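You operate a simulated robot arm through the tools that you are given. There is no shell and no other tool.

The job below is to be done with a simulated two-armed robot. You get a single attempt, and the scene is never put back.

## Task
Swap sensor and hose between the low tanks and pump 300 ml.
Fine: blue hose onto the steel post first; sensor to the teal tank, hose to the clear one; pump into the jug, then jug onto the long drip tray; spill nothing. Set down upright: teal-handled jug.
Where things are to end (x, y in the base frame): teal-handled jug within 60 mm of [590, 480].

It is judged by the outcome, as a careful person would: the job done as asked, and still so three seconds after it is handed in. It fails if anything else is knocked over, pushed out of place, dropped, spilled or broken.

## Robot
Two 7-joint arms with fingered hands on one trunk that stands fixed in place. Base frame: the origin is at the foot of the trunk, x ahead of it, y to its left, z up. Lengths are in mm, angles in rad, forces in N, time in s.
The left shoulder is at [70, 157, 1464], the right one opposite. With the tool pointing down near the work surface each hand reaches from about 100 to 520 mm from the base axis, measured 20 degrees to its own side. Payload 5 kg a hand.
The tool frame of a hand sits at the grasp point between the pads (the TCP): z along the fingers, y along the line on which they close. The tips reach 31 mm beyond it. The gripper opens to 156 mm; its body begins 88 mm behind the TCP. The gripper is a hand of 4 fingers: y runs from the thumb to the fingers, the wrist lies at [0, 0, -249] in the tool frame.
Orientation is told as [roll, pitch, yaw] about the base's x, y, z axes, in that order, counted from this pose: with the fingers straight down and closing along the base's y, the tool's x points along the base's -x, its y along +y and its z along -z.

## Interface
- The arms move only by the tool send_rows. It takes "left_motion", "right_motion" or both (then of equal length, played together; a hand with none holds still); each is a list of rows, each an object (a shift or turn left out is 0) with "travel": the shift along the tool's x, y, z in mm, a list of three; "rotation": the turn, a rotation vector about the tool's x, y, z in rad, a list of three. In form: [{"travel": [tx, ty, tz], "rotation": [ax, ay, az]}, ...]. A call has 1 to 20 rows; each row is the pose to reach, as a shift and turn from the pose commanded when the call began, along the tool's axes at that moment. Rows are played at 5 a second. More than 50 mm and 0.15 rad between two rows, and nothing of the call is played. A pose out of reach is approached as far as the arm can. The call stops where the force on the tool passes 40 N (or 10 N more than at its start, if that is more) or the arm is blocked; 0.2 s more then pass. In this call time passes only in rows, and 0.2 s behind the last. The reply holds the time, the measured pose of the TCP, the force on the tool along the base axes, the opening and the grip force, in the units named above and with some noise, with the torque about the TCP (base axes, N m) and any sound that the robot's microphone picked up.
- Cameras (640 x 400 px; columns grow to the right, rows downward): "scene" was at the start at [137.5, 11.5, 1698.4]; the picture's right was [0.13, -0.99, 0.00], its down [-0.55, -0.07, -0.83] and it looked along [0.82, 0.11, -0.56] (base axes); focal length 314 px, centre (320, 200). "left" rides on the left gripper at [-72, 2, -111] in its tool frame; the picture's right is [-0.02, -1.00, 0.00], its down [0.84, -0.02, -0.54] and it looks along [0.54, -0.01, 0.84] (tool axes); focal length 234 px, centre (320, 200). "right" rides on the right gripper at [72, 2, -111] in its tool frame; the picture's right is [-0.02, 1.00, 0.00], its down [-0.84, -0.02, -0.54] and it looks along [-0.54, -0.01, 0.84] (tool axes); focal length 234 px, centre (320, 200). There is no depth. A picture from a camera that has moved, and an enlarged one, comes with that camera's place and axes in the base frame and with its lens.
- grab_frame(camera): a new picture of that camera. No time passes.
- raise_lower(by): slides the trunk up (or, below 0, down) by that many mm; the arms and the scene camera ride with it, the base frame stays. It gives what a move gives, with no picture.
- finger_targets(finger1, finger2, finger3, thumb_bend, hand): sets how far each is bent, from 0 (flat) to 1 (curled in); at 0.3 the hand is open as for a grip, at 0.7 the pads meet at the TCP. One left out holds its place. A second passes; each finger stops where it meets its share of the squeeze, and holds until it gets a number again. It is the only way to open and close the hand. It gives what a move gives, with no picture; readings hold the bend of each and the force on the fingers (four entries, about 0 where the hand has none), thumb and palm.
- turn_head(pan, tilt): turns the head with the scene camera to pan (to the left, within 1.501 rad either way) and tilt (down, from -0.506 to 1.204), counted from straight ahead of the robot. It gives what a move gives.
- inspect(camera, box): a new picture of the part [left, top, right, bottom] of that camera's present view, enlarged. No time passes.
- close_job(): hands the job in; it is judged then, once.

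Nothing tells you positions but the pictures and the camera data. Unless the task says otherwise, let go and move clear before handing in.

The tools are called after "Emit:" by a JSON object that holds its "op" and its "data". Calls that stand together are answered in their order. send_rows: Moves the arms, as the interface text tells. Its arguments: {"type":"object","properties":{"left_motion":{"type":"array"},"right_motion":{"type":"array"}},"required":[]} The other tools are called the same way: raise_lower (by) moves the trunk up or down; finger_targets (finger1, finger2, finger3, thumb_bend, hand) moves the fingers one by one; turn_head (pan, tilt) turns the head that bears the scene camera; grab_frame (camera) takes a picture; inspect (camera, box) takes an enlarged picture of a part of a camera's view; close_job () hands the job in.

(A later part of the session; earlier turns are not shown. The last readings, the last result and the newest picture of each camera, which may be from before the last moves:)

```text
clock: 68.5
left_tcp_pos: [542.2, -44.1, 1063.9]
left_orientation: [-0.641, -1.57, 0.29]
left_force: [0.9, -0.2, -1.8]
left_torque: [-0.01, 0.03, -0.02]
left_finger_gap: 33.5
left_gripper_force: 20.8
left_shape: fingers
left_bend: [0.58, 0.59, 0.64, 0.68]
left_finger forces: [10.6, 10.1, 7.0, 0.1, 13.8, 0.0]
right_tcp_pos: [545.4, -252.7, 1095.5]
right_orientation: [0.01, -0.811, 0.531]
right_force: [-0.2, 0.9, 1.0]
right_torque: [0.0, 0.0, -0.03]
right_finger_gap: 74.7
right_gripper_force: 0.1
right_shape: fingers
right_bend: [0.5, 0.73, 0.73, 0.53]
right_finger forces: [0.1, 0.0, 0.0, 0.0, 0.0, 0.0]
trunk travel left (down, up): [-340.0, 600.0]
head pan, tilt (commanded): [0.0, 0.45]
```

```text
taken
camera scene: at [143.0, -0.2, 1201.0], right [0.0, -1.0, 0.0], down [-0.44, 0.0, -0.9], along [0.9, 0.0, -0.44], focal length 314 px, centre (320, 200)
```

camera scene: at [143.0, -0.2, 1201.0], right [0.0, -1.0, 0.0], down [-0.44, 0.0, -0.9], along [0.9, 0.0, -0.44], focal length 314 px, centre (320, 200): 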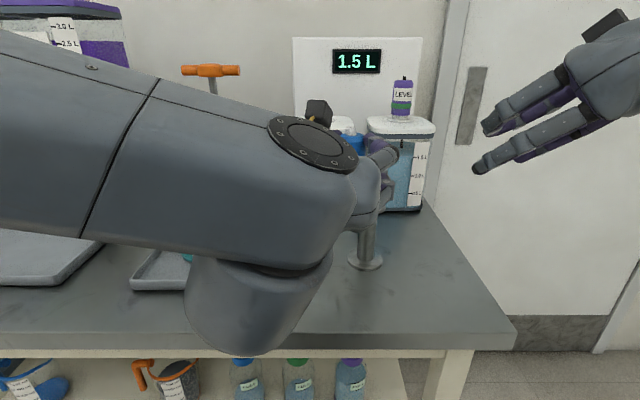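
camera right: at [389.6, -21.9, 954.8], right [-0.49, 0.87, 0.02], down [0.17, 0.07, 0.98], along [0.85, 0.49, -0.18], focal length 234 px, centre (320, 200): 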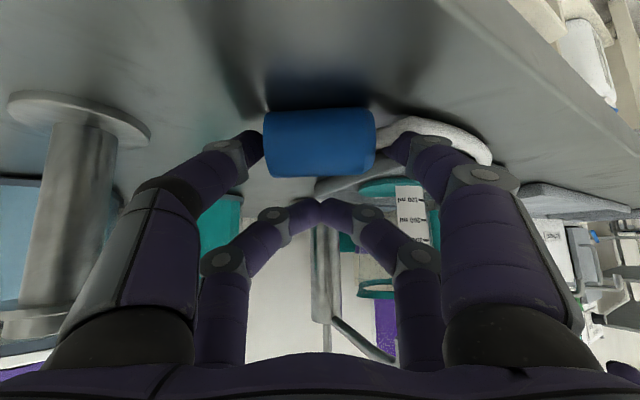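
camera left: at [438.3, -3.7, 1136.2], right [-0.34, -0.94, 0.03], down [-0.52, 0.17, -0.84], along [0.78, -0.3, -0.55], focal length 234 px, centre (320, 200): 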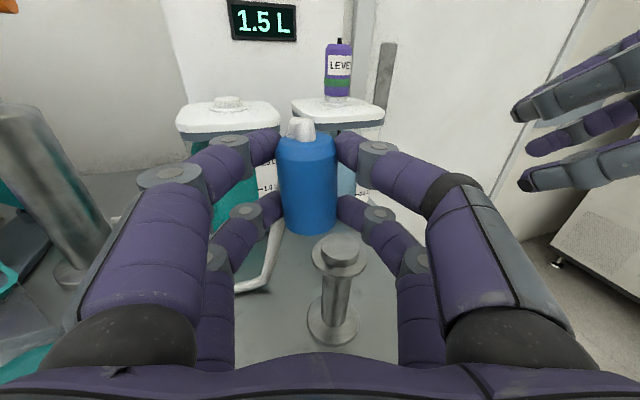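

The post is clearly visible under the plug. I'll shift the plug over the post (−27 mm sideways, +18 mm forward) and come down partway.

Emit:
{"op": "send_rows", "data": {"left_motion": [{"travel": [0, -14, 9]}, {"travel": [0, -27, 18]}, {"travel": [15, -27, 18]}]}}

Emit:
{"op": "grab_frame", "data": {"camera": "left"}}

Emit:
{"op": "grab_frame", "data": {"camera": "right"}}

```text
clock: 69.3
left_tcp_pos: [547.3, -76.9, 1050.6]
left_orientation: [0.564, -1.572, -0.916]
left_force: [0.1, 1.1, -0.9]
left_torque: [0.0, 0.06, -0.05]
left_finger_gap: 33.3
left_gripper_force: 21.0
left_shape: fingers
left_bend: [0.58, 0.59, 0.64, 0.68]
left_finger forces: [10.7, 10.2, 7.1, 0.0, 13.8, 0.0]
right_tcp_pos: [544.8, -253.0, 1094.8]
right_orientation: [0.008, -0.813, 0.53]
right_force: [0.2, -0.4, -0.4]
right_torque: [0.0, 0.01, 0.0]
right_finger_gap: 74.6
right_gripper_force: 0.1
right_shape: fingers
right_bend: [0.5, 0.73, 0.73, 0.53]
right_finger forces: [0.1, 0.1, 0.1, 0.0, 0.0, 0.0]
trunk travel left (down, up): [-340.0, 600.0]
head pan, tilt (commanded): [0.0, 0.45]
```

```text
taken
camera left: at [444.2, -36.6, 1122.1], right [-0.34, -0.94, 0.02], down [-0.52, 0.17, -0.84], along [0.78, -0.3, -0.54], focal length 234 px, centre (320, 200)
```

left: 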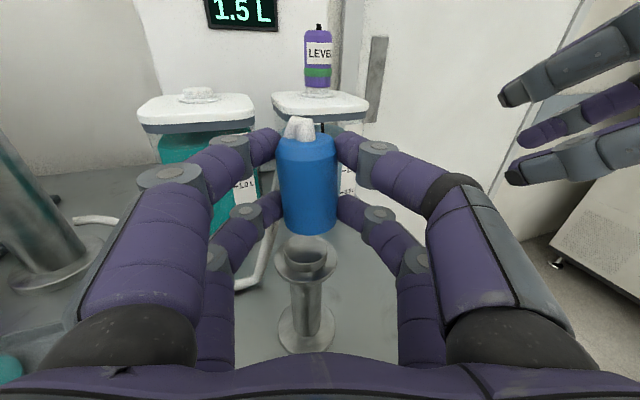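

```text
taken
camera right: at [431.8, -318.8, 1120.0], right [-0.5, 0.87, 0.02], down [0.17, 0.07, 0.98], along [0.85, 0.49, -0.18], focal length 234 px, centre (320, 200)
```

right: 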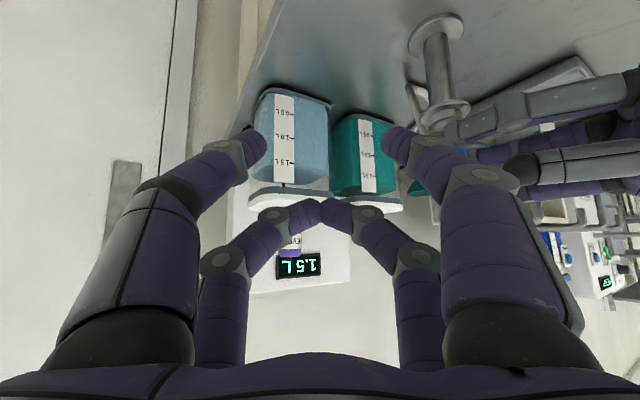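

I'd like a side view of the plug over the post, so I'll yaw the right hand (and its camera) a little toward it.

Emit:
{"op": "send_rows", "data": {"right_motion": [{"rotation": [-0.097, 0, -0.091]}, {"rotation": [-0.194, 0, -0.183]}, {"rotation": [-0.291, 0, -0.274]}]}}

Emit:
{"op": "grab_frame", "data": {"camera": "right"}}

Emit:
{"op": "inspect", "data": {"camera": "left", "box": [240, 100, 380, 360]}}

```text
clock: 70.1
left_tcp_pos: [547.9, -77.5, 1049.6]
left_orientation: [0.289, -1.569, -0.641]
left_force: [-0.1, -0.4, -1.2]
left_torque: [-0.02, 0.0, 0.02]
left_finger_gap: 33.4
left_gripper_force: 20.3
left_shape: fingers
left_bend: [0.58, 0.59, 0.64, 0.68]
left_finger forces: [10.6, 10.2, 6.9, 0.0, 13.8, 0.0]
right_tcp_pos: [544.3, -253.5, 1094.2]
right_orientation: [0.01, -0.816, 0.931]
right_force: [0.1, -0.3, -0.7]
right_torque: [0.04, 0.02, 0.02]
right_finger_gap: 74.7
right_gripper_force: 0.1
right_shape: fingers
right_bend: [0.5, 0.73, 0.73, 0.53]
right_finger forces: [0.0, 0.0, 0.0, 0.1, 0.1, 0.0]
trunk travel left (down, up): [-340.0, 600.0]
head pan, tilt (commanded): [0.0, 0.45]
```

```text
taken
camera right: at [466.3, -359.1, 1118.3], right [-0.8, 0.61, 0.02], down [0.13, 0.13, 0.98], along [0.59, 0.78, -0.18], focal length 234 px, centre (320, 200)
```

right: 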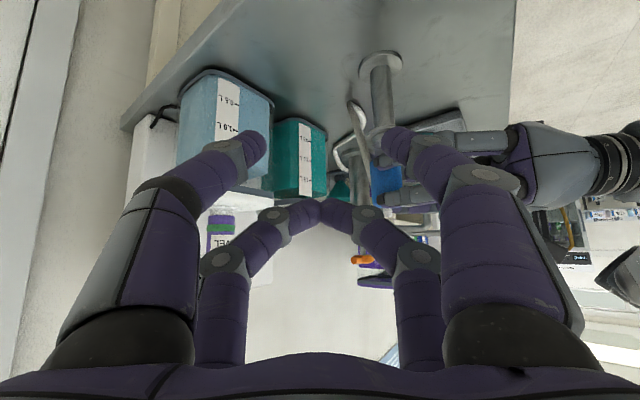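

```text
1.54 times, centred on (310, 230) of left
camera zoom: at [444.8, -37.0, 1121.7], right [-0.34, -0.94, 0.02], down [-0.52, 0.17, -0.84], along [0.78, -0.3, -0.55], focal length 360 px, centre (335, 154)
```

zoom: 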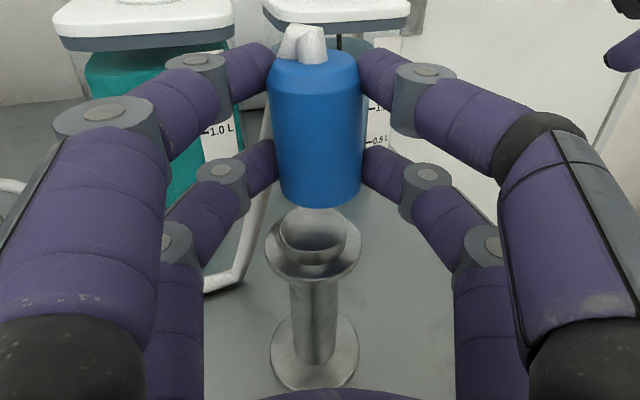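

Emit:
{"op": "send_rows", "data": {"right_motion": [{"rotation": [-0.1, 0, -0.094]}, {"rotation": [-0.182, 0, -0.171]}]}}

Emit:
{"op": "inspect", "data": {"camera": "right", "box": [220, 20, 420, 260]}}

```text
clock: 70.7
left_tcp_pos: [548.3, -77.5, 1050.4]
left_orientation: [-0.514, -1.571, 0.164]
left_force: [0.2, 0.3, -1.1]
left_torque: [0.0, 0.02, 0.03]
left_finger_gap: 33.4
left_gripper_force: 21.1
left_shape: fingers
left_bend: [0.58, 0.59, 0.64, 0.68]
left_finger forces: [10.7, 10.2, 7.1, 0.0, 13.7, 0.0]
right_tcp_pos: [542.9, -253.7, 1095.5]
right_orientation: [0.007, -0.816, 1.179]
right_force: [-0.4, 0.1, -0.3]
right_torque: [-0.02, 0.01, 0.0]
right_finger_gap: 74.5
right_gripper_force: 0.1
right_shape: fingers
right_bend: [0.5, 0.73, 0.73, 0.53]
right_finger forces: [0.1, 0.1, 0.1, 0.1, 0.1, 0.1]
trunk travel left (down, up): [-340.0, 600.0]
head pan, tilt (commanded): [0.0, 0.45]
```

```text
1.67 times, centred on (320, 140) of right
camera zoom: at [493.0, -374.4, 1118.7], right [-0.92, 0.39, 0.02], down [0.09, 0.15, 0.98], along [0.38, 0.91, -0.18], focal length 390 px, centre (320, 300)
```

zoom: 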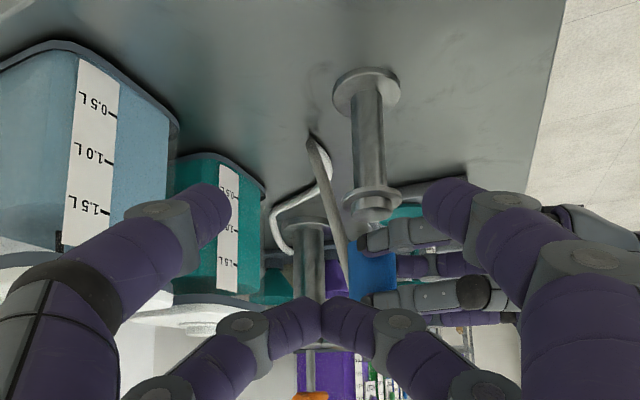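

From the side, the plug is centred over the knob. I'll nudge +3 mm sideways and lower toward contact in small steps.

Emit:
{"op": "send_rows", "data": {"left_motion": [{"travel": [0, 3, 0]}, {"travel": [6, 3, 0]}, {"travel": [12, 3, 0]}]}}

Emit:
{"op": "inspect", "data": {"camera": "left", "box": [240, 100, 380, 360]}}

Emit:
{"op": "inspect", "data": {"camera": "right", "box": [270, 90, 410, 210]}}

```text
clock: 71.5
left_tcp_pos: [551.6, -74.8, 1038.5]
left_orientation: [-0.493, -1.57, 0.14]
left_force: [-0.6, -0.3, -0.6]
left_torque: [-0.03, 0.02, -0.03]
left_finger_gap: 33.4
left_gripper_force: 21.4
left_shape: fingers
left_bend: [0.58, 0.59, 0.64, 0.68]
left_finger forces: [10.6, 10.2, 7.1, 0.1, 13.8, 0.0]
right_tcp_pos: [542.7, -253.6, 1094.9]
right_orientation: [0.01, -0.817, 1.178]
right_force: [-0.1, -1.0, 0.9]
right_torque: [0.0, 0.01, -0.03]
right_finger_gap: 74.7
right_gripper_force: 0.0
right_shape: fingers
right_bend: [0.5, 0.73, 0.73, 0.53]
right_finger forces: [0.1, 0.0, 0.0, 0.0, 0.0, 0.0]
trunk travel left (down, up): [-340.0, 600.0]
head pan, tilt (commanded): [0.0, 0.45]
```

```text
1.54 times, centred on (310, 230) of left
camera zoom: at [447.1, -33.4, 1110.0], right [-0.34, -0.94, 0.02], down [-0.52, 0.17, -0.84], along [0.78, -0.3, -0.55], focal length 360 px, centre (335, 154)
```

zoom: 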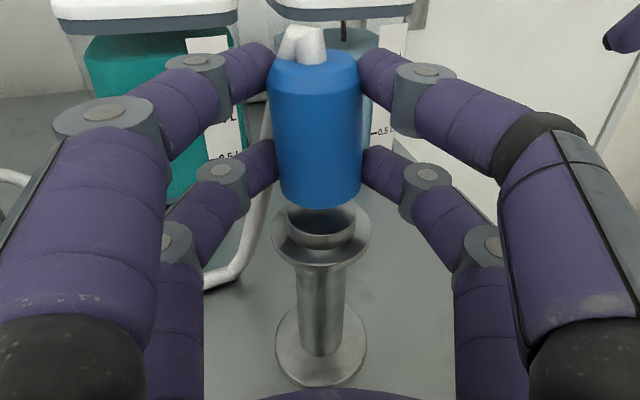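

```text
3.33 times, centred on (340, 150) of right
camera zoom: at [493.2, -374.6, 1118.4], right [-0.92, 0.39, 0.02], down [0.09, 0.15, 0.98], along [0.38, 0.91, -0.18], focal length 781 px, centre (253, 367)
```

zoom: 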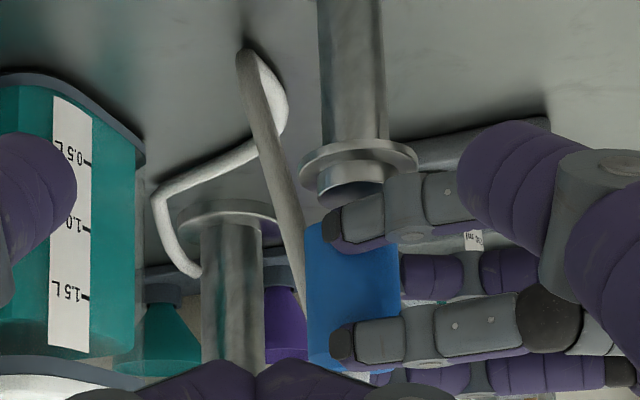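

Alignment looks good in both views; the plug is ~7 mm above the knob. Lowering gently.

Emit:
{"op": "send_rows", "data": {"left_motion": [{"travel": [3, 0, 0]}, {"travel": [6, 0, 0]}, {"travel": [9, 0, 0]}]}}

Emit:
{"op": "inspect", "data": {"camera": "right", "box": [270, 90, 410, 210]}}

Emit:
{"op": "inspect", "data": {"camera": "left", "box": [240, 100, 380, 360]}}

```text
clock: 72.3
left_tcp_pos: [549.3, -74.0, 1027.2]
left_orientation: [0.044, -1.568, -0.394]
left_force: [-0.6, -0.3, -0.6]
left_torque: [0.02, 0.0, 0.02]
left_finger_gap: 33.7
left_gripper_force: 20.6
left_shape: fingers
left_bend: [0.58, 0.59, 0.64, 0.68]
left_finger forces: [10.8, 10.2, 7.2, 0.0, 13.8, 0.0]
right_tcp_pos: [543.7, -253.6, 1095.7]
right_orientation: [0.006, -0.816, 1.178]
right_force: [-0.8, 0.4, -0.1]
right_torque: [0.0, -0.03, -0.01]
right_finger_gap: 74.6
right_gripper_force: 0.0
right_shape: fingers
right_bend: [0.5, 0.73, 0.73, 0.53]
right_finger forces: [0.1, 0.0, 0.0, 0.0, 0.1, 0.1]
trunk travel left (down, up): [-340.0, 600.0]
head pan, tilt (commanded): [0.0, 0.45]
```

```text
3.33 times, centred on (340, 150) of right
camera zoom: at [493.0, -374.6, 1118.6], right [-0.92, 0.39, 0.02], down [0.09, 0.15, 0.98], along [0.38, 0.91, -0.18], focal length 781 px, centre (253, 367)
```

zoom: 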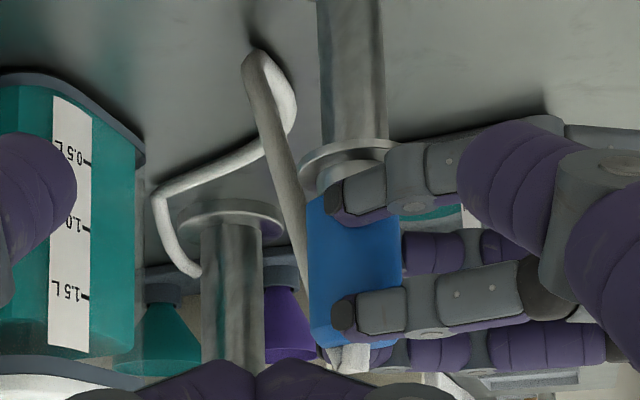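

```text
1.54 times, centred on (310, 230) of left
camera zoom: at [445.8, -33.2, 1099.5], right [-0.34, -0.94, 0.02], down [-0.52, 0.17, -0.84], along [0.78, -0.3, -0.55], focal length 360 px, centre (335, 154)
```

zoom: 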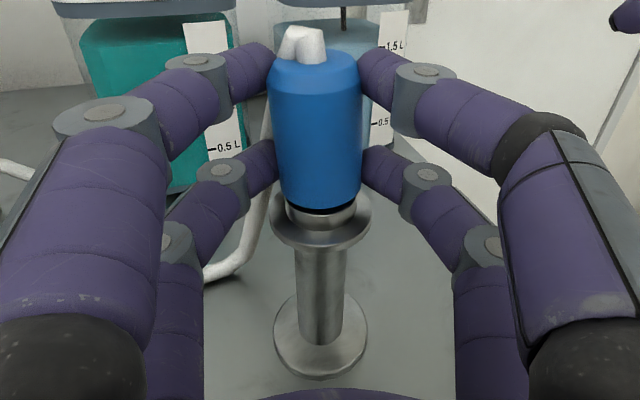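

Emit:
{"op": "send_rows", "data": {"left_motion": [{"travel": [2, 0, 0]}, {"travel": [4, 0, 0]}, {"travel": [6, 0, 0]}]}}

Emit:
{"op": "inspect", "data": {"camera": "right", "box": [270, 90, 410, 210]}}

Emit:
{"op": "inspect", "data": {"camera": "left", "box": [240, 100, 380, 360]}}

```text
clock: 73.1
left_tcp_pos: [549.7, -75.4, 1024.8]
left_orientation: [3.082, -1.564, 2.848]
left_force: [1.6, -1.2, 11.4]
left_torque: [0.18, -0.32, -0.02]
left_finger_gap: 33.1
left_gripper_force: 20.7
left_shape: fingers
left_bend: [0.58, 0.59, 0.64, 0.68]
left_finger forces: [9.6, 10.6, 6.8, 0.1, 14.5, 0.0]
right_tcp_pos: [543.0, -253.0, 1095.8]
right_orientation: [0.008, -0.817, 1.18]
right_force: [0.0, -0.3, -0.2]
right_torque: [0.03, -0.01, -0.01]
right_finger_gap: 74.6
right_gripper_force: 0.0
right_shape: fingers
right_bend: [0.5, 0.73, 0.73, 0.53]
right_finger forces: [0.0, 0.0, 0.1, 0.0, 0.0, 0.0]
trunk travel left (down, up): [-340.0, 600.0]
head pan, tilt (commanded): [0.0, 0.45]
```

```text
3.33 times, centred on (340, 150) of right
camera zoom: at [492.0, -374.7, 1119.3], right [-0.92, 0.39, 0.02], down [0.09, 0.15, 0.98], along [0.38, 0.91, -0.18], focal length 781 px, centre (253, 367)
```

zoom: 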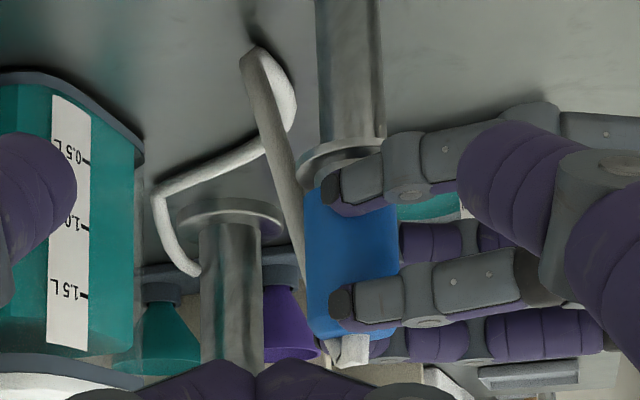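

```text
1.54 times, centred on (310, 230) of left
camera zoom: at [445.1, -34.0, 1095.3], right [-0.34, -0.94, 0.02], down [-0.51, 0.17, -0.84], along [0.79, -0.3, -0.54], focal length 360 px, centre (335, 154)
```

zoom: 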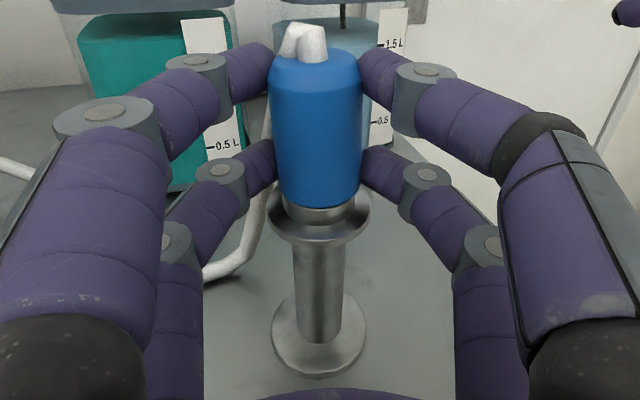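

The plug has touched the knob (11 N). I'll press a little more to see if it seats.

Emit:
{"op": "send_rows", "data": {"left_motion": [{"travel": [2, 0, 0]}, {"travel": [4, 0, 0]}]}}

Emit:
{"op": "inspect", "data": {"camera": "right", "box": [270, 90, 410, 210]}}

Emit:
{"op": "inspect", "data": {"camera": "left", "box": [240, 100, 380, 360]}}

```text
clock: 73.7
left_tcp_pos: [548.1, -74.7, 1021.8]
left_orientation: [-3.116, -1.564, 2.765]
left_force: [3.7, -0.3, 27.7]
left_torque: [0.18, -0.74, -0.02]
left_finger_gap: 33.4
left_gripper_force: 20.1
left_shape: fingers
left_bend: [0.58, 0.59, 0.64, 0.68]
left_finger forces: [9.9, 10.4, 6.6, 0.1, 13.3, 0.1]
right_tcp_pos: [542.0, -253.1, 1096.1]
right_orientation: [0.006, -0.82, 1.179]
right_force: [-0.3, -0.3, 0.4]
right_torque: [0.0, 0.01, -0.02]
right_finger_gap: 74.3
right_gripper_force: 0.2
right_shape: fingers
right_bend: [0.5, 0.73, 0.73, 0.53]
right_finger forces: [0.1, 0.0, 0.0, 0.1, 0.0, 0.0]
trunk travel left (down, up): [-340.0, 600.0]
head pan, tilt (commanded): [0.0, 0.45]
```

```text
3.33 times, centred on (340, 150) of right
camera zoom: at [491.2, -374.4, 1119.9], right [-0.92, 0.39, 0.02], down [0.09, 0.15, 0.98], along [0.38, 0.91, -0.18], focal length 781 px, centre (253, 367)
```

zoom: 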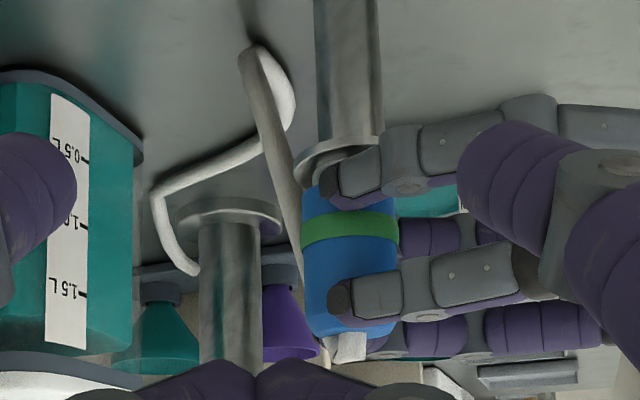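

```text
1.54 times, centred on (310, 230) of left
camera zoom: at [444.5, -34.4, 1093.0], right [-0.34, -0.94, 0.02], down [-0.51, 0.17, -0.84], along [0.79, -0.3, -0.54], focal length 360 px, centre (335, 154)
```

zoom: 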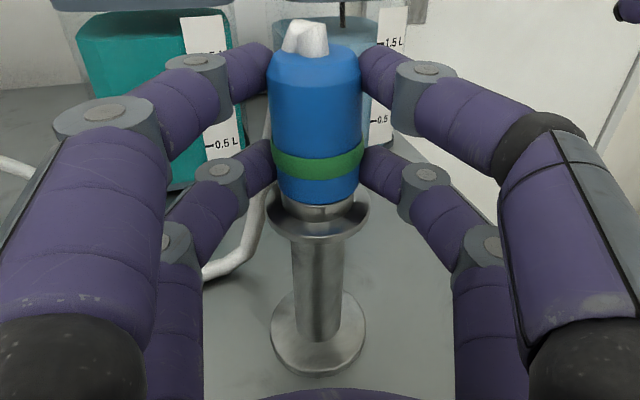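

The green ring appeared: the plug is latched on the post. I'll unload the hand, release it, and back away.

Emit:
{"op": "send_rows", "data": {"left_motion": [{"travel": [-5, 0, 0]}]}}

Emit:
{"op": "finger_targets", "data": {"hand": "left", "finger1": 0.45, "finger2": 0.45, "finger3": 0.45, "thumb_bend": 0.45}}

Emit:
{"op": "grab_frame", "data": {"camera": "left"}}

```text
clock: 74.1
left_tcp_pos: [548.1, -76.1, 1023.1]
left_orientation: [0.763, -1.569, -1.116]
left_force: [2.0, -3.1, 16.1]
left_torque: [0.08, -0.53, -0.09]
left_finger_gap: 33.5
left_gripper_force: 20.8
left_shape: fingers
left_bend: [0.58, 0.59, 0.64, 0.68]
left_finger forces: [9.5, 9.8, 7.1, 0.1, 14.5, 0.0]
right_tcp_pos: [541.7, -253.7, 1094.8]
right_orientation: [0.008, -0.819, 1.179]
right_force: [0.2, 0.7, 0.3]
right_torque: [0.03, 0.0, 0.01]
right_finger_gap: 74.6
right_gripper_force: 0.1
right_shape: fingers
right_bend: [0.5, 0.73, 0.73, 0.53]
right_finger forces: [0.0, 0.0, 0.0, 0.1, 0.0, 0.1]
trunk travel left (down, up): [-340.0, 600.0]
head pan, tilt (commanded): [0.0, 0.45]
```

```text
clock: 75.1
left_tcp_pos: [548.8, -74.1, 1023.8]
left_orientation: [0.184, -1.57, -0.533]
left_force: [-0.6, -0.2, -0.8]
left_torque: [0.0, -0.01, 0.0]
left_finger_gap: 100.4
left_gripper_force: 0.0
left_shape: fingers
left_bend: [0.45, 0.45, 0.45, 0.45]
left_finger forces: [0.0, 0.0, 0.1, 0.1, 0.0, 0.0]
right_tcp_pos: [543.4, -254.8, 1095.5]
right_orientation: [0.005, -0.817, 1.178]
right_force: [-0.7, 0.0, 0.2]
right_torque: [-0.02, 0.02, 0.0]
right_finger_gap: 74.5
right_gripper_force: 0.0
right_shape: fingers
right_bend: [0.5, 0.73, 0.73, 0.53]
right_finger forces: [0.0, 0.0, 0.1, 0.1, 0.1, 0.0]
trunk travel left (down, up): [-340.0, 600.0]
head pan, tilt (commanded): [0.0, 0.45]
```

```text
taken
camera left: at [446.3, -34.0, 1095.4], right [-0.34, -0.94, 0.02], down [-0.52, 0.17, -0.84], along [0.78, -0.3, -0.55], focal length 234 px, centre (320, 200)
```

left: 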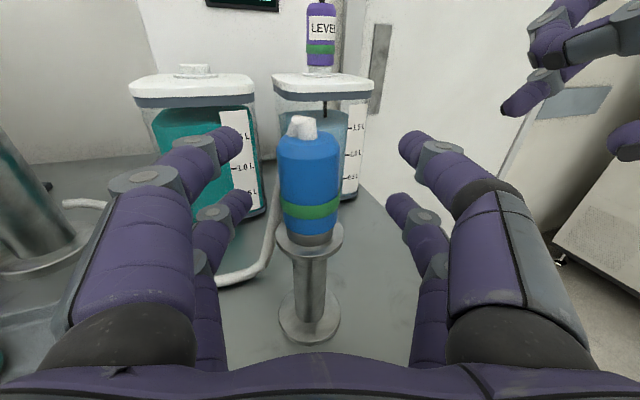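

The hose plug is parked upright and latched. Backing the left hand away and up to a parking spot.

Emit:
{"op": "send_rows", "data": {"left_motion": [{"travel": [0, 0, -35]}, {"travel": [0, 0, -72]}, {"travel": [-36, 15, -75]}, {"travel": [-72, 45, -78]}, {"travel": [-105, 80, -80]}, {"travel": [-115, 120, -80]}]}}

Emit:
{"op": "raise_lower", "data": {"by": 70}}

Emit:
{"op": "grab_frame", "data": {"camera": "scene"}}

Emit:
{"op": "grab_frame", "data": {"camera": "left"}}

```text
clock: 76.5
left_tcp_pos: [514.8, 67.1, 1136.5]
left_orientation: [-1.774, -1.569, 1.42]
left_force: [0.1, 0.2, 0.0]
left_torque: [0.02, -0.05, -0.07]
left_finger_gap: 100.6
left_gripper_force: 0.1
left_shape: fingers
left_bend: [0.45, 0.45, 0.45, 0.45]
left_finger forces: [0.0, 0.0, 0.0, 0.0, 0.0, 0.1]
right_tcp_pos: [544.4, -251.0, 1096.5]
right_orientation: [0.007, -0.813, 1.18]
right_force: [-0.3, 0.1, -0.2]
right_torque: [-0.01, 0.03, 0.01]
right_finger_gap: 74.6
right_gripper_force: 0.0
right_shape: fingers
right_bend: [0.5, 0.73, 0.73, 0.53]
right_finger forces: [0.1, 0.0, 0.0, 0.0, 0.1, 0.0]
trunk travel left (down, up): [-340.0, 600.0]
head pan, tilt (commanded): [0.0, 0.45]
```

```text
clock: 77.6
left_tcp_pos: [514.3, 64.0, 1207.8]
left_orientation: [0.146, -1.57, -0.497]
left_force: [1.0, -0.5, -0.1]
left_torque: [0.01, -0.01, 0.01]
left_finger_gap: 100.8
left_gripper_force: 0.0
left_shape: fingers
left_bend: [0.45, 0.45, 0.45, 0.45]
left_finger forces: [0.1, 0.0, 0.0, 0.0, 0.1, 0.0]
right_tcp_pos: [544.0, -254.8, 1164.9]
right_orientation: [0.006, -0.818, 1.178]
right_force: [0.6, -0.3, -0.3]
right_torque: [0.03, 0.02, 0.01]
right_finger_gap: 74.7
right_gripper_force: 0.1
right_shape: fingers
right_bend: [0.5, 0.73, 0.73, 0.53]
right_finger forces: [0.0, 0.0, 0.0, 0.0, 0.1, 0.0]
trunk travel left (down, up): [-410.0, 530.0]
head pan, tilt (commanded): [0.0, 0.45]
```

```text
taken
camera scene: at [141.7, -0.5, 1271.2], right [0.0, -1.0, 0.0], down [-0.44, 0.0, -0.9], along [0.9, 0.0, -0.44], focal length 314 px, centre (320, 200)
```

scene: 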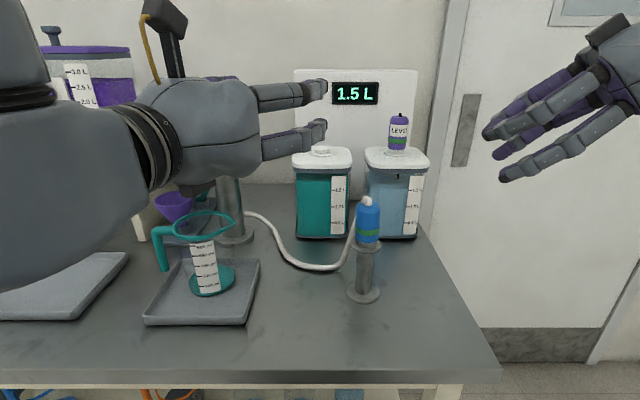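

```text
taken
camera left: at [410.1, 104.9, 1278.2], right [-0.34, -0.94, 0.02], down [-0.52, 0.17, -0.84], along [0.78, -0.3, -0.54], focal length 234 px, centre (320, 200)
```

left: 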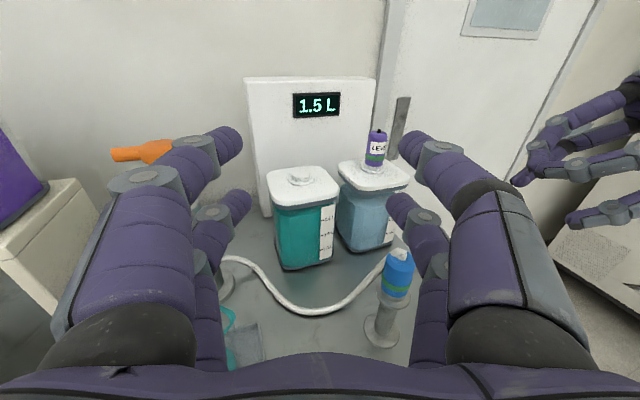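

The hose plug is latched on the post, standing upright. Next is the sensor; I'll zoom in to refine its position.

Emit:
{"op": "inspect", "data": {"camera": "scene", "box": [340, 100, 440, 180]}}

Emit:
{"op": "inspect", "data": {"camera": "left", "box": [320, 110, 430, 210]}}

Emit:
{"op": "inspect", "data": {"camera": "scene", "box": [280, 130, 380, 310]}}

```text
5.00 times, centred on (390, 140) of scene
camera zoom: at [141.7, -0.5, 1271.2], right [0.0, -1.0, 0.0], down [-0.44, 0.0, -0.9], along [0.9, 0.0, -0.44], focal length 1569 px, centre (-30, 500)
```

zoom: 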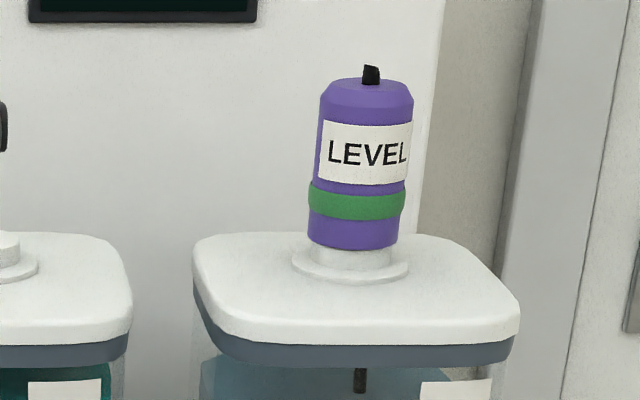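

```text
4.00 times, centred on (375, 160) of left
camera zoom: at [410.1, 104.9, 1278.2], right [-0.34, -0.94, 0.02], down [-0.52, 0.17, -0.84], along [0.78, -0.3, -0.54], focal length 937 px, centre (100, 360)
```

zoom: 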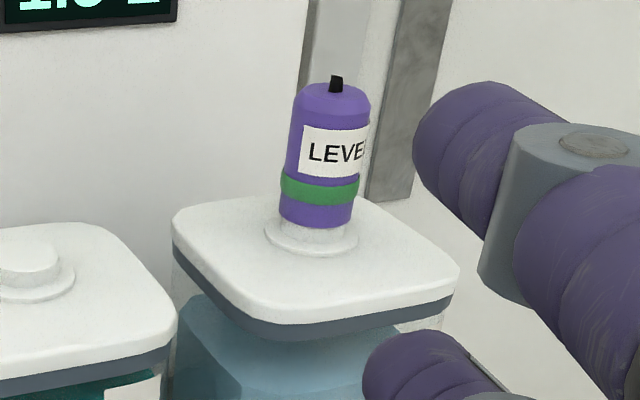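

```text
2.22 times, centred on (330, 220) of scene
camera zoom: at [141.7, -0.5, 1271.2], right [0.0, -1.0, 0.0], down [-0.44, 0.0, -0.9], along [0.9, 0.0, -0.44], focal length 697 px, centre (298, 156)
```

zoom: 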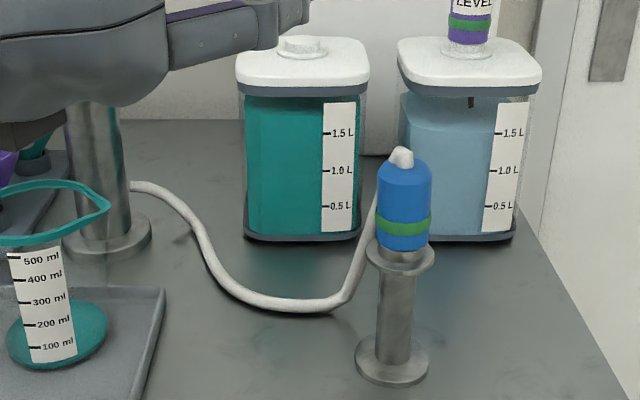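

Turning the right hand back to face forward: first the yaw, then pitch to horizontal with fingers opened.

Emit:
{"op": "finger_targets", "data": {"hand": "right", "finger1": 0.45, "finger2": 0.45, "finger3": 0.45, "thumb_bend": 0.45}}

Emit:
{"op": "send_rows", "data": {"right_motion": [{"rotation": [0.104, 0, 0.098]}, {"rotation": [0.208, 0, 0.196]}, {"rotation": [0.312, 0, 0.294]}, {"rotation": [0.416, 0, 0.391]}, {"rotation": [0.52, 0, 0.489]}, {"rotation": [0.624, 0, 0.587]}, {"rotation": [0.728, 0, 0.685]}]}}

Emit:
{"op": "send_rows", "data": {"right_motion": [{"rotation": [0, -0.126, 0]}, {"rotation": [0, -0.252, 0]}, {"rotation": [0, -0.378, 0]}, {"rotation": [0, -0.504, 0]}, {"rotation": [0, -0.63, 0]}, {"rotation": [0, -0.755, 0]}]}}

Emit:
{"op": "grab_frame", "data": {"camera": "right"}}

Emit:
{"op": "grab_frame", "data": {"camera": "scene"}}

```text
clock: 78.6
left_tcp_pos: [513.0, 64.4, 1206.5]
left_orientation: [0.131, -1.572, -0.485]
left_force: [-0.5, 0.2, 0.7]
left_torque: [-0.02, 0.0, 0.05]
left_finger_gap: 100.6
left_gripper_force: 0.1
left_shape: fingers
left_bend: [0.45, 0.45, 0.45, 0.45]
left_finger forces: [0.1, 0.1, 0.0, 0.0, 0.0, 0.0]
right_tcp_pos: [542.2, -252.6, 1164.5]
right_orientation: [0.007, -0.817, 1.178]
right_force: [0.2, 0.0, -0.7]
right_torque: [0.01, -0.01, 0.01]
right_finger_gap: 100.4
right_gripper_force: 0.1
right_shape: fingers
right_bend: [0.45, 0.45, 0.45, 0.45]
right_finger forces: [0.0, 0.0, 0.0, 0.0, 0.1, 0.0]
trunk travel left (down, up): [-410.0, 530.0]
head pan, tilt (commanded): [0.0, 0.45]
```

```text
clock: 80.2
left_tcp_pos: [513.2, 66.1, 1207.3]
left_orientation: [-2.03, -1.568, 1.678]
left_force: [-0.5, 1.1, 0.0]
left_torque: [-0.01, -0.01, -0.03]
left_finger_gap: 100.7
left_gripper_force: 0.0
left_shape: fingers
left_bend: [0.45, 0.45, 0.45, 0.45]
left_finger forces: [0.0, 0.0, 0.0, 0.0, 0.1, 0.0]
right_tcp_pos: [543.5, -250.5, 1165.1]
right_orientation: [0.004, -0.812, 0.178]
right_force: [-0.2, 0.6, -0.2]
right_torque: [0.0, 0.03, -0.04]
right_finger_gap: 100.5
right_gripper_force: 0.1
right_shape: fingers
right_bend: [0.45, 0.45, 0.45, 0.45]
right_finger forces: [0.1, 0.0, 0.1, 0.0, 0.0, 0.1]
trunk travel left (down, up): [-410.0, 530.0]
head pan, tilt (commanded): [0.0, 0.45]
```

```text
clock: 81.6
left_tcp_pos: [513.9, 60.3, 1207.0]
left_orientation: [1.005, -1.567, -1.359]
left_force: [0.0, -0.6, 0.9]
left_torque: [0.01, 0.0, 0.07]
left_finger_gap: 100.6
left_gripper_force: 0.0
left_shape: fingers
left_bend: [0.45, 0.45, 0.45, 0.45]
left_finger forces: [0.0, 0.0, 0.0, 0.0, 0.0, 0.0]
right_tcp_pos: [537.7, -257.0, 1147.2]
right_orientation: [0.073, -1.459, 0.114]
right_force: [0.6, -0.8, -0.3]
right_torque: [-0.01, 0.0, 0.11]
right_finger_gap: 101.0
right_gripper_force: 0.1
right_shape: fingers
right_bend: [0.45, 0.45, 0.45, 0.45]
right_finger forces: [0.1, 0.0, 0.1, 0.0, 0.0, 0.1]
right hand out of reach, approached as far as the arm can: row 5, 6
trunk travel left (down, up): [-410.0, 530.0]
head pan, tilt (commanded): [0.0, 0.45]
```

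```text
taken
camera right: at [421.5, -279.1, 1088.8], right [-0.18, 0.98, 0.03], down [-0.43, -0.11, 0.89], along [0.88, 0.15, 0.45], focal length 234 px, centre (320, 200)
```

right: 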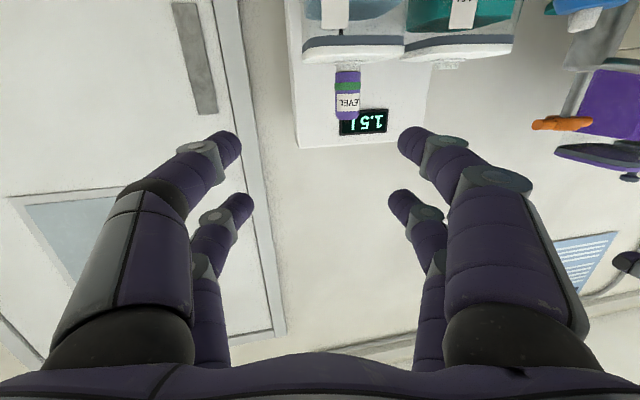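

```text
taken
camera scene: at [142.3, -3.5, 1271.3], right [0.0, -1.0, 0.0], down [-0.44, 0.0, -0.9], along [0.9, 0.0, -0.44], focal length 314 px, centre (320, 200)
```

scene: 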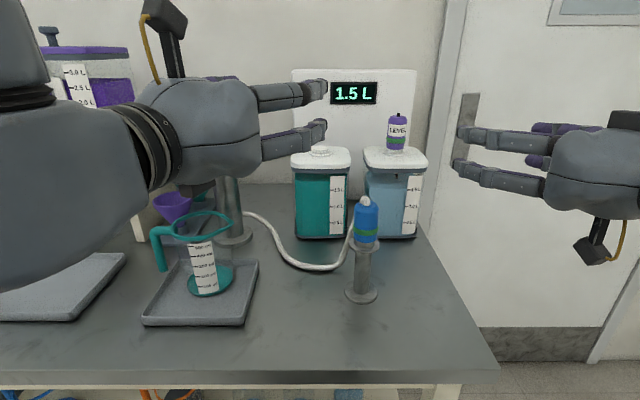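

Emit:
{"op": "send_rows", "data": {"right_motion": [{"travel": [3, 8, 36], "rotation": [0, -0.022, 0]}, {"travel": [6, 16, 73], "rotation": [0, -0.045, 0]}, {"travel": [9, 23, 109], "rotation": [0, -0.067, 0]}, {"travel": [12, 31, 145], "rotation": [0, -0.09, 0]}, {"travel": [15, 39, 182], "rotation": [0, -0.112, 0]}]}}

Emit:
{"op": "grab_frame", "data": {"camera": "right"}}

Emit:
{"op": "grab_frame", "data": {"camera": "left"}}

```text
clock: 83.0
left_tcp_pos: [513.7, 66.9, 1206.2]
left_orientation: [-1.74, -1.571, 1.39]
left_force: [-0.6, 0.2, -0.6]
left_torque: [0.0, 0.05, -0.03]
left_finger_gap: 100.7
left_gripper_force: 0.1
left_shape: fingers
left_bend: [0.45, 0.45, 0.45, 0.45]
left_finger forces: [0.1, 0.0, 0.0, 0.0, 0.1, 0.1]
right_tcp_pos: [716.7, -220.4, 1146.8]
right_orientation: [-2.405, -1.444, 2.518]
right_force: [-0.1, 0.5, 0.0]
right_torque: [-0.01, 0.01, -0.03]
right_finger_gap: 101.0
right_gripper_force: 0.1
right_shape: fingers
right_bend: [0.45, 0.45, 0.45, 0.45]
right_finger forces: [0.0, 0.1, 0.1, 0.1, 0.1, 0.0]
trunk travel left (down, up): [-410.0, 530.0]
head pan, tilt (commanded): [0.0, 0.45]
stopped in row 5 (right hand): the arm was blocked; the commanded pose is now the measured one
```

```text
taken
camera right: at [614.5, -237.4, 1063.6], right [-0.11, 0.99, -0.06], down [-0.62, -0.02, 0.78], along [0.78, 0.12, 0.62], focal length 234 px, centre (320, 200)
```

right: 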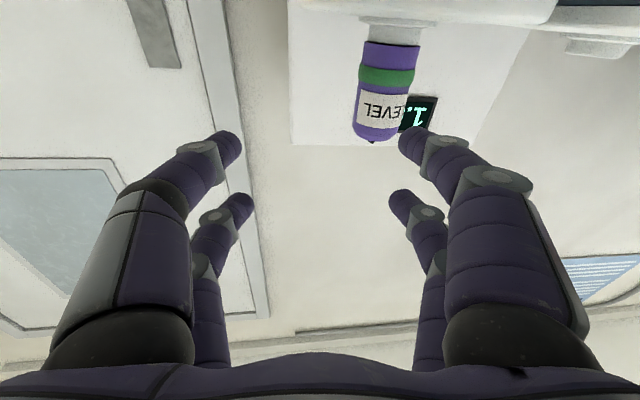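

```text
taken
camera left: at [410.1, 107.0, 1278.3], right [-0.34, -0.94, 0.03], down [-0.52, 0.17, -0.84], along [0.78, -0.3, -0.54], focal length 234 px, centre (320, 200)
```

left: 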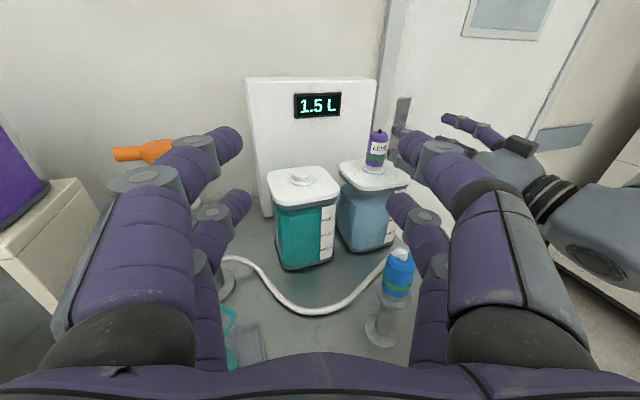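

The right arm got blocked partway. I'll look at its posture with the head camera.

Emit:
{"op": "turn_head", "data": {"pan": -0.7, "tilt": 0.4}}

Emit:
{"op": "grab_frame", "data": {"camera": "scene"}}

```text
clock: 84.1
left_tcp_pos: [514.2, 64.9, 1207.4]
left_orientation: [0.606, -1.571, -0.961]
left_force: [-0.7, 0.3, -0.3]
left_torque: [0.01, 0.0, 0.01]
left_finger_gap: 100.5
left_gripper_force: 0.1
left_shape: fingers
left_bend: [0.45, 0.45, 0.45, 0.45]
left_finger forces: [0.1, 0.1, 0.0, 0.0, 0.1, 0.1]
right_tcp_pos: [716.6, -221.0, 1145.2]
right_orientation: [-2.418, -1.445, 2.533]
right_force: [1.0, -0.3, 0.8]
right_torque: [-0.02, -0.02, -0.01]
right_finger_gap: 101.1
right_gripper_force: 0.0
right_shape: fingers
right_bend: [0.45, 0.45, 0.45, 0.45]
right_finger forces: [0.0, 0.1, 0.0, 0.0, 0.0, 0.0]
trunk travel left (down, up): [-410.0, 530.0]
head pan, tilt (commanded): [-0.7, 0.4]
```

```text
taken
camera scene: at [120.5, -60.0, 1275.9], right [-0.64, -0.77, 0.0], down [-0.3, 0.25, -0.92], along [0.7, -0.59, -0.39], focal length 314 px, centre (320, 200)
```

scene: 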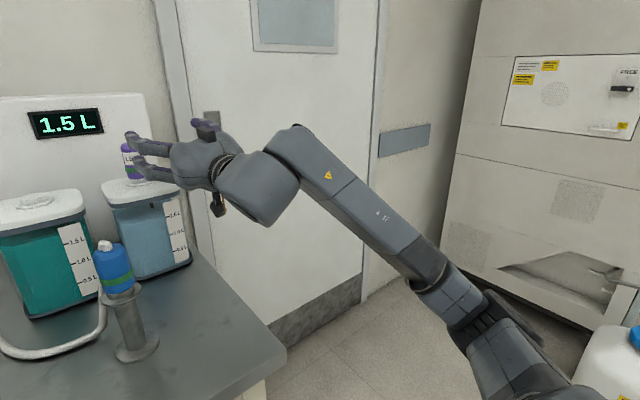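

The elbow simply dropped lower, which is fine. I'll level the hand and move it to the stand-off point in front of the sensor.

Emit:
{"op": "send_rows", "data": {"right_motion": [{"travel": [0, 0, 0], "rotation": [-0.025, 0.047, 0.042]}, {"travel": [0, 0, 0], "rotation": [-0.05, 0.094, 0.083]}, {"travel": [15, 19, -4], "rotation": [-0.05, 0.094, 0.083]}, {"travel": [30, 38, -9], "rotation": [-0.05, 0.094, 0.083]}]}}

Emit:
{"op": "grab_frame", "data": {"camera": "right"}}

Emit:
{"op": "grab_frame", "data": {"camera": "scene"}}

```text
clock: 85.1
left_tcp_pos: [513.7, 66.1, 1207.5]
left_orientation: [-0.888, -1.571, 0.534]
left_force: [0.4, 0.9, 0.0]
left_torque: [0.0, -0.02, -0.01]
left_finger_gap: 100.6
left_gripper_force: 0.0
left_shape: fingers
left_bend: [0.45, 0.45, 0.45, 0.45]
left_finger forces: [0.0, 0.1, 0.0, 0.1, 0.0, 0.0]
right_tcp_pos: [706.2, -186.9, 1111.7]
right_orientation: [-0.721, -1.568, 0.887]
right_force: [-0.1, 0.0, -0.1]
right_torque: [0.0, 0.03, -0.01]
right_finger_gap: 101.1
right_gripper_force: 0.1
right_shape: fingers
right_bend: [0.45, 0.45, 0.45, 0.45]
right_finger forces: [0.0, 0.1, 0.0, 0.0, 0.1, 0.0]
trunk travel left (down, up): [-410.0, 530.0]
head pan, tilt (commanded): [-0.7, 0.4]
```

```text
taken
camera right: at [596.9, -204.7, 1040.3], right [-0.16, 0.99, 0.02], down [-0.53, -0.11, 0.84], along [0.83, 0.12, 0.54], focal length 234 px, centre (320, 200)
```

right: 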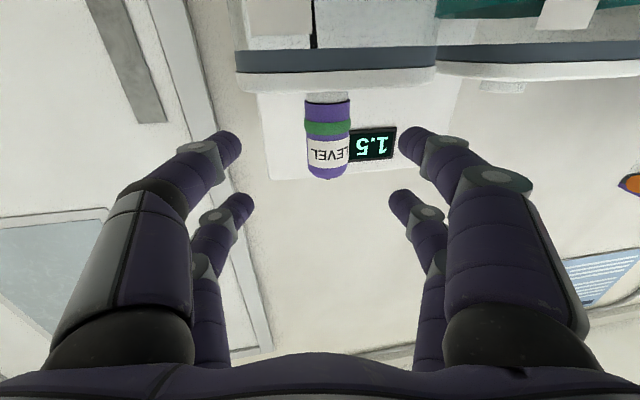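

```text
taken
camera scene: at [120.6, -59.6, 1276.0], right [-0.64, -0.76, 0.0], down [-0.3, 0.25, -0.92], along [0.7, -0.59, -0.39], focal length 314 px, centre (320, 200)
```

scene: 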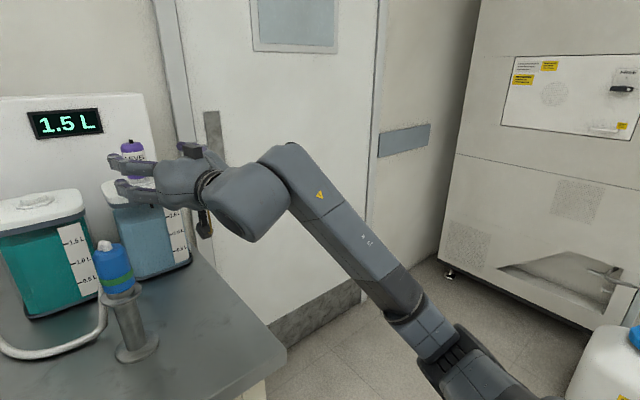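

The sensor is about 96 mm ahead and centred within ~7 mm. I'll advance so it sits ~20 mm beyond the TCP (the stable spot found earlier).

Emit:
{"op": "send_rows", "data": {"right_motion": [{"travel": [0, 4, 25]}, {"travel": [0, 7, 50]}, {"travel": [0, 7, 74]}]}}

Emit:
{"op": "grab_frame", "data": {"camera": "right"}}

Emit:
{"op": "turn_head", "data": {"pan": -0.15, "tilt": 0.4}}

Emit:
{"op": "grab_frame", "data": {"camera": "scene"}}

```text
clock: 85.9
left_tcp_pos: [514.8, 65.6, 1206.5]
left_orientation: [-0.798, -1.569, 0.444]
left_force: [0.3, 0.6, -0.3]
left_torque: [0.02, -0.04, -0.03]
left_finger_gap: 100.8
left_gripper_force: 0.1
left_shape: fingers
left_bend: [0.45, 0.45, 0.45, 0.45]
left_finger forces: [0.0, 0.0, 0.0, 0.0, 0.0, 0.0]
right_tcp_pos: [778.5, -167.5, 1110.7]
right_orientation: [-0.823, -1.567, 0.985]
right_force: [0.4, -0.8, -0.1]
right_torque: [0.03, -0.01, 0.02]
right_finger_gap: 101.1
right_gripper_force: 0.1
right_shape: fingers
right_bend: [0.45, 0.45, 0.45, 0.45]
right_finger forces: [0.1, 0.1, 0.1, 0.0, 0.0, 0.0]
trunk travel left (down, up): [-410.0, 530.0]
head pan, tilt (commanded): [-0.7, 0.4]
```

```text
taken
camera right: at [668.8, -186.0, 1039.7], right [-0.16, 0.99, 0.02], down [-0.53, -0.1, 0.84], along [0.83, 0.12, 0.54], focal length 234 px, centre (320, 200)
```

right: 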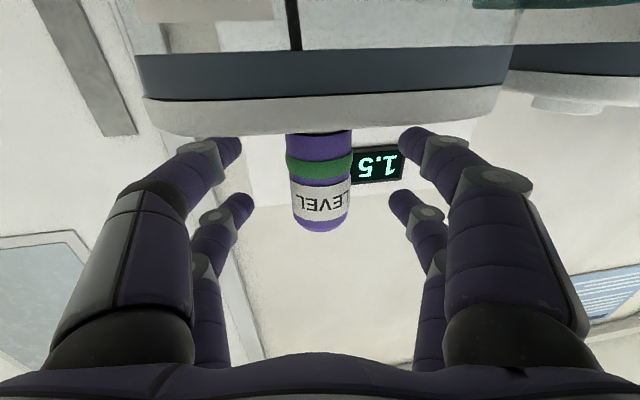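

```text
clock: 86.9
left_tcp_pos: [513.5, 64.6, 1206.4]
left_orientation: [-0.101, -1.57, -0.25]
left_force: [0.7, 0.0, 0.6]
left_torque: [0.0, 0.05, 0.03]
left_finger_gap: 100.4
left_gripper_force: 0.2
left_shape: fingers
left_bend: [0.45, 0.45, 0.45, 0.45]
left_finger forces: [0.1, 0.0, 0.0, 0.0, 0.0, 0.1]
right_tcp_pos: [778.5, -168.0, 1111.2]
right_orientation: [-0.787, -1.567, 0.95]
right_force: [0.5, -0.2, 0.3]
right_torque: [0.01, -0.01, -0.01]
right_finger_gap: 101.2
right_gripper_force: 0.1
right_shape: fingers
right_bend: [0.45, 0.45, 0.45, 0.45]
right_finger forces: [0.0, 0.0, 0.0, 0.0, 0.0, 0.1]
trunk travel left (down, up): [-410.0, 530.0]
head pan, tilt (commanded): [-0.15, 0.4]
```

```text
taken
camera scene: at [141.3, -14.1, 1275.9], right [-0.15, -0.99, 0.0], down [-0.38, 0.06, -0.92], along [0.91, -0.14, -0.39], focal length 314 px, centre (320, 200)
```

scene: 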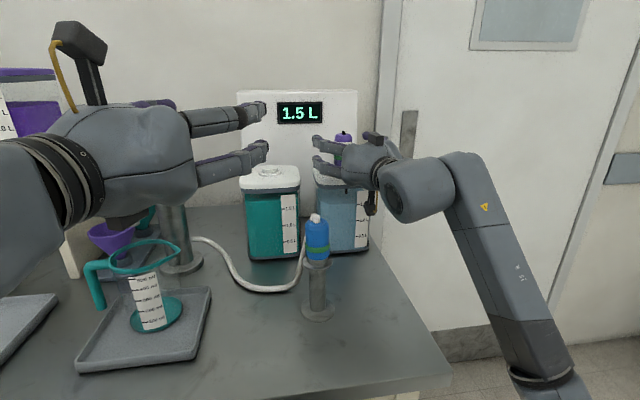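

The sensor is well centred, ~17 mm beyond the TCP. Closing the fingers.

Emit:
{"op": "send_rows", "data": {"right_motion": [{"travel": [2, 0, -3]}]}}

Emit:
{"op": "finger_targets", "data": {"hand": "right", "finger1": 0.75, "finger2": 0.75, "finger3": 0.75, "thumb_bend": 0.75}}

Emit:
{"op": "grab_frame", "data": {"camera": "right"}}

```text
clock: 87.3
left_tcp_pos: [514.0, 65.9, 1207.1]
left_orientation: [-0.487, -1.57, 0.136]
left_force: [-0.3, 0.1, 0.2]
left_torque: [-0.01, 0.0, -0.01]
left_finger_gap: 100.3
left_gripper_force: 0.1
left_shape: fingers
left_bend: [0.45, 0.45, 0.45, 0.45]
left_finger forces: [0.1, 0.0, 0.0, 0.0, 0.0, 0.1]
right_tcp_pos: [775.6, -167.7, 1108.6]
right_orientation: [-0.873, -1.568, 1.034]
right_force: [-1.1, 0.4, -0.5]
right_torque: [0.0, 0.01, -0.04]
right_finger_gap: 101.2
right_gripper_force: 0.0
right_shape: fingers
right_bend: [0.45, 0.45, 0.45, 0.45]
right_finger forces: [0.0, 0.1, 0.0, 0.0, 0.0, 0.0]
trunk travel left (down, up): [-410.0, 530.0]
head pan, tilt (commanded): [-0.15, 0.4]
```

```text
clock: 88.3
left_tcp_pos: [514.6, 63.5, 1206.2]
left_orientation: [0.603, -1.57, -0.952]
left_force: [0.2, -0.2, 0.4]
left_torque: [0.01, -0.02, 0.03]
left_finger_gap: 100.7
left_gripper_force: 0.1
left_shape: fingers
left_bend: [0.45, 0.45, 0.45, 0.45]
left_finger forces: [0.0, 0.0, 0.0, 0.1, 0.1, 0.0]
right_tcp_pos: [776.5, -170.4, 1108.8]
right_orientation: [-0.643, -1.569, 0.804]
right_force: [6.6, -8.2, 3.8]
right_torque: [-0.22, -0.2, -0.15]
right_finger_gap: 34.6
right_gripper_force: 19.3
right_shape: fingers
right_bend: [0.61, 0.61, 0.62, 0.66]
right_finger forces: [7.8, 8.0, 7.2, 0.0, 16.6, 0.0]
trunk travel left (down, up): [-410.0, 530.0]
head pan, tilt (commanded): [-0.15, 0.4]
```

```text
taken
camera right: at [666.3, -188.3, 1037.5], right [-0.16, 0.99, 0.02], down [-0.53, -0.11, 0.84], along [0.83, 0.12, 0.54], focal length 234 px, centre (320, 200)
```

right: 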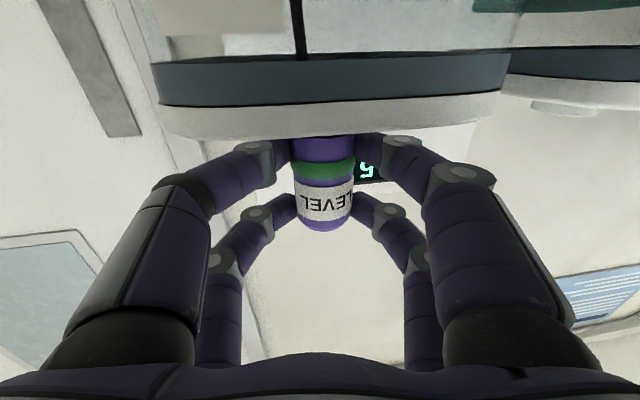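

A balanced grip. I'll relieve the small side load and then pull upward in small steps.

Emit:
{"op": "send_rows", "data": {"right_motion": [{"travel": [0, -3, 1]}]}}

Emit:
{"op": "send_rows", "data": {"right_motion": [{"travel": [-3, 0, 0]}, {"travel": [-6, 0, 0]}]}}

Emit:
{"op": "grab_frame", "data": {"camera": "right"}}

```text
clock: 88.7
left_tcp_pos: [513.2, 64.4, 1206.5]
left_orientation: [0.929, -1.571, -1.278]
left_force: [0.1, 0.4, -0.4]
left_torque: [-0.02, -0.04, 0.0]
left_finger_gap: 100.8
left_gripper_force: 0.0
left_shape: fingers
left_bend: [0.45, 0.45, 0.45, 0.45]
left_finger forces: [0.0, 0.0, 0.0, 0.0, 0.1, 0.0]
right_tcp_pos: [776.4, -171.2, 1109.1]
right_orientation: [-0.546, -1.567, 0.708]
right_force: [0.9, -4.7, 0.1]
right_torque: [-0.21, -0.11, -0.02]
right_finger_gap: 34.6
right_gripper_force: 20.2
right_shape: fingers
right_bend: [0.61, 0.61, 0.63, 0.66]
right_finger forces: [8.9, 8.9, 6.5, 0.1, 16.2, 0.0]
trunk travel left (down, up): [-410.0, 530.0]
head pan, tilt (commanded): [-0.15, 0.4]
```

```text
clock: 89.3
left_tcp_pos: [513.5, 65.5, 1206.6]
left_orientation: [0.29, -1.57, -0.641]
left_force: [0.5, -0.7, 0.4]
left_torque: [0.0, 0.01, 0.0]
left_finger_gap: 100.6
left_gripper_force: 0.0
left_shape: fingers
left_bend: [0.45, 0.45, 0.45, 0.45]
left_finger forces: [0.0, 0.0, 0.0, 0.0, 0.0, 0.0]
right_tcp_pos: [776.0, -170.6, 1117.8]
right_orientation: [-2.733, -1.568, 2.899]
right_force: [0.0, -0.7, -0.3]
right_torque: [0.01, 0.12, 0.02]
right_finger_gap: 34.2
right_gripper_force: 20.7
right_shape: fingers
right_bend: [0.59, 0.6, 0.64, 0.68]
right_finger forces: [10.7, 10.2, 6.2, 0.0, 14.7, 0.0]
trunk travel left (down, up): [-410.0, 530.0]
head pan, tilt (commanded): [-0.15, 0.4]
```

```text
taken
camera right: at [667.2, -188.3, 1045.7], right [-0.16, 0.99, 0.02], down [-0.54, -0.11, 0.84], along [0.83, 0.13, 0.55], focal length 234 px, centre (320, 200)
```

right: 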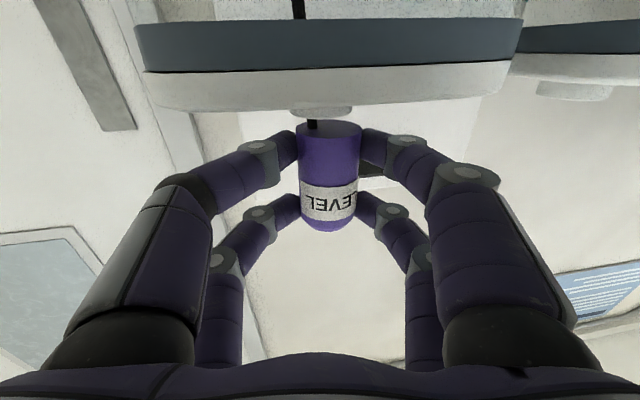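

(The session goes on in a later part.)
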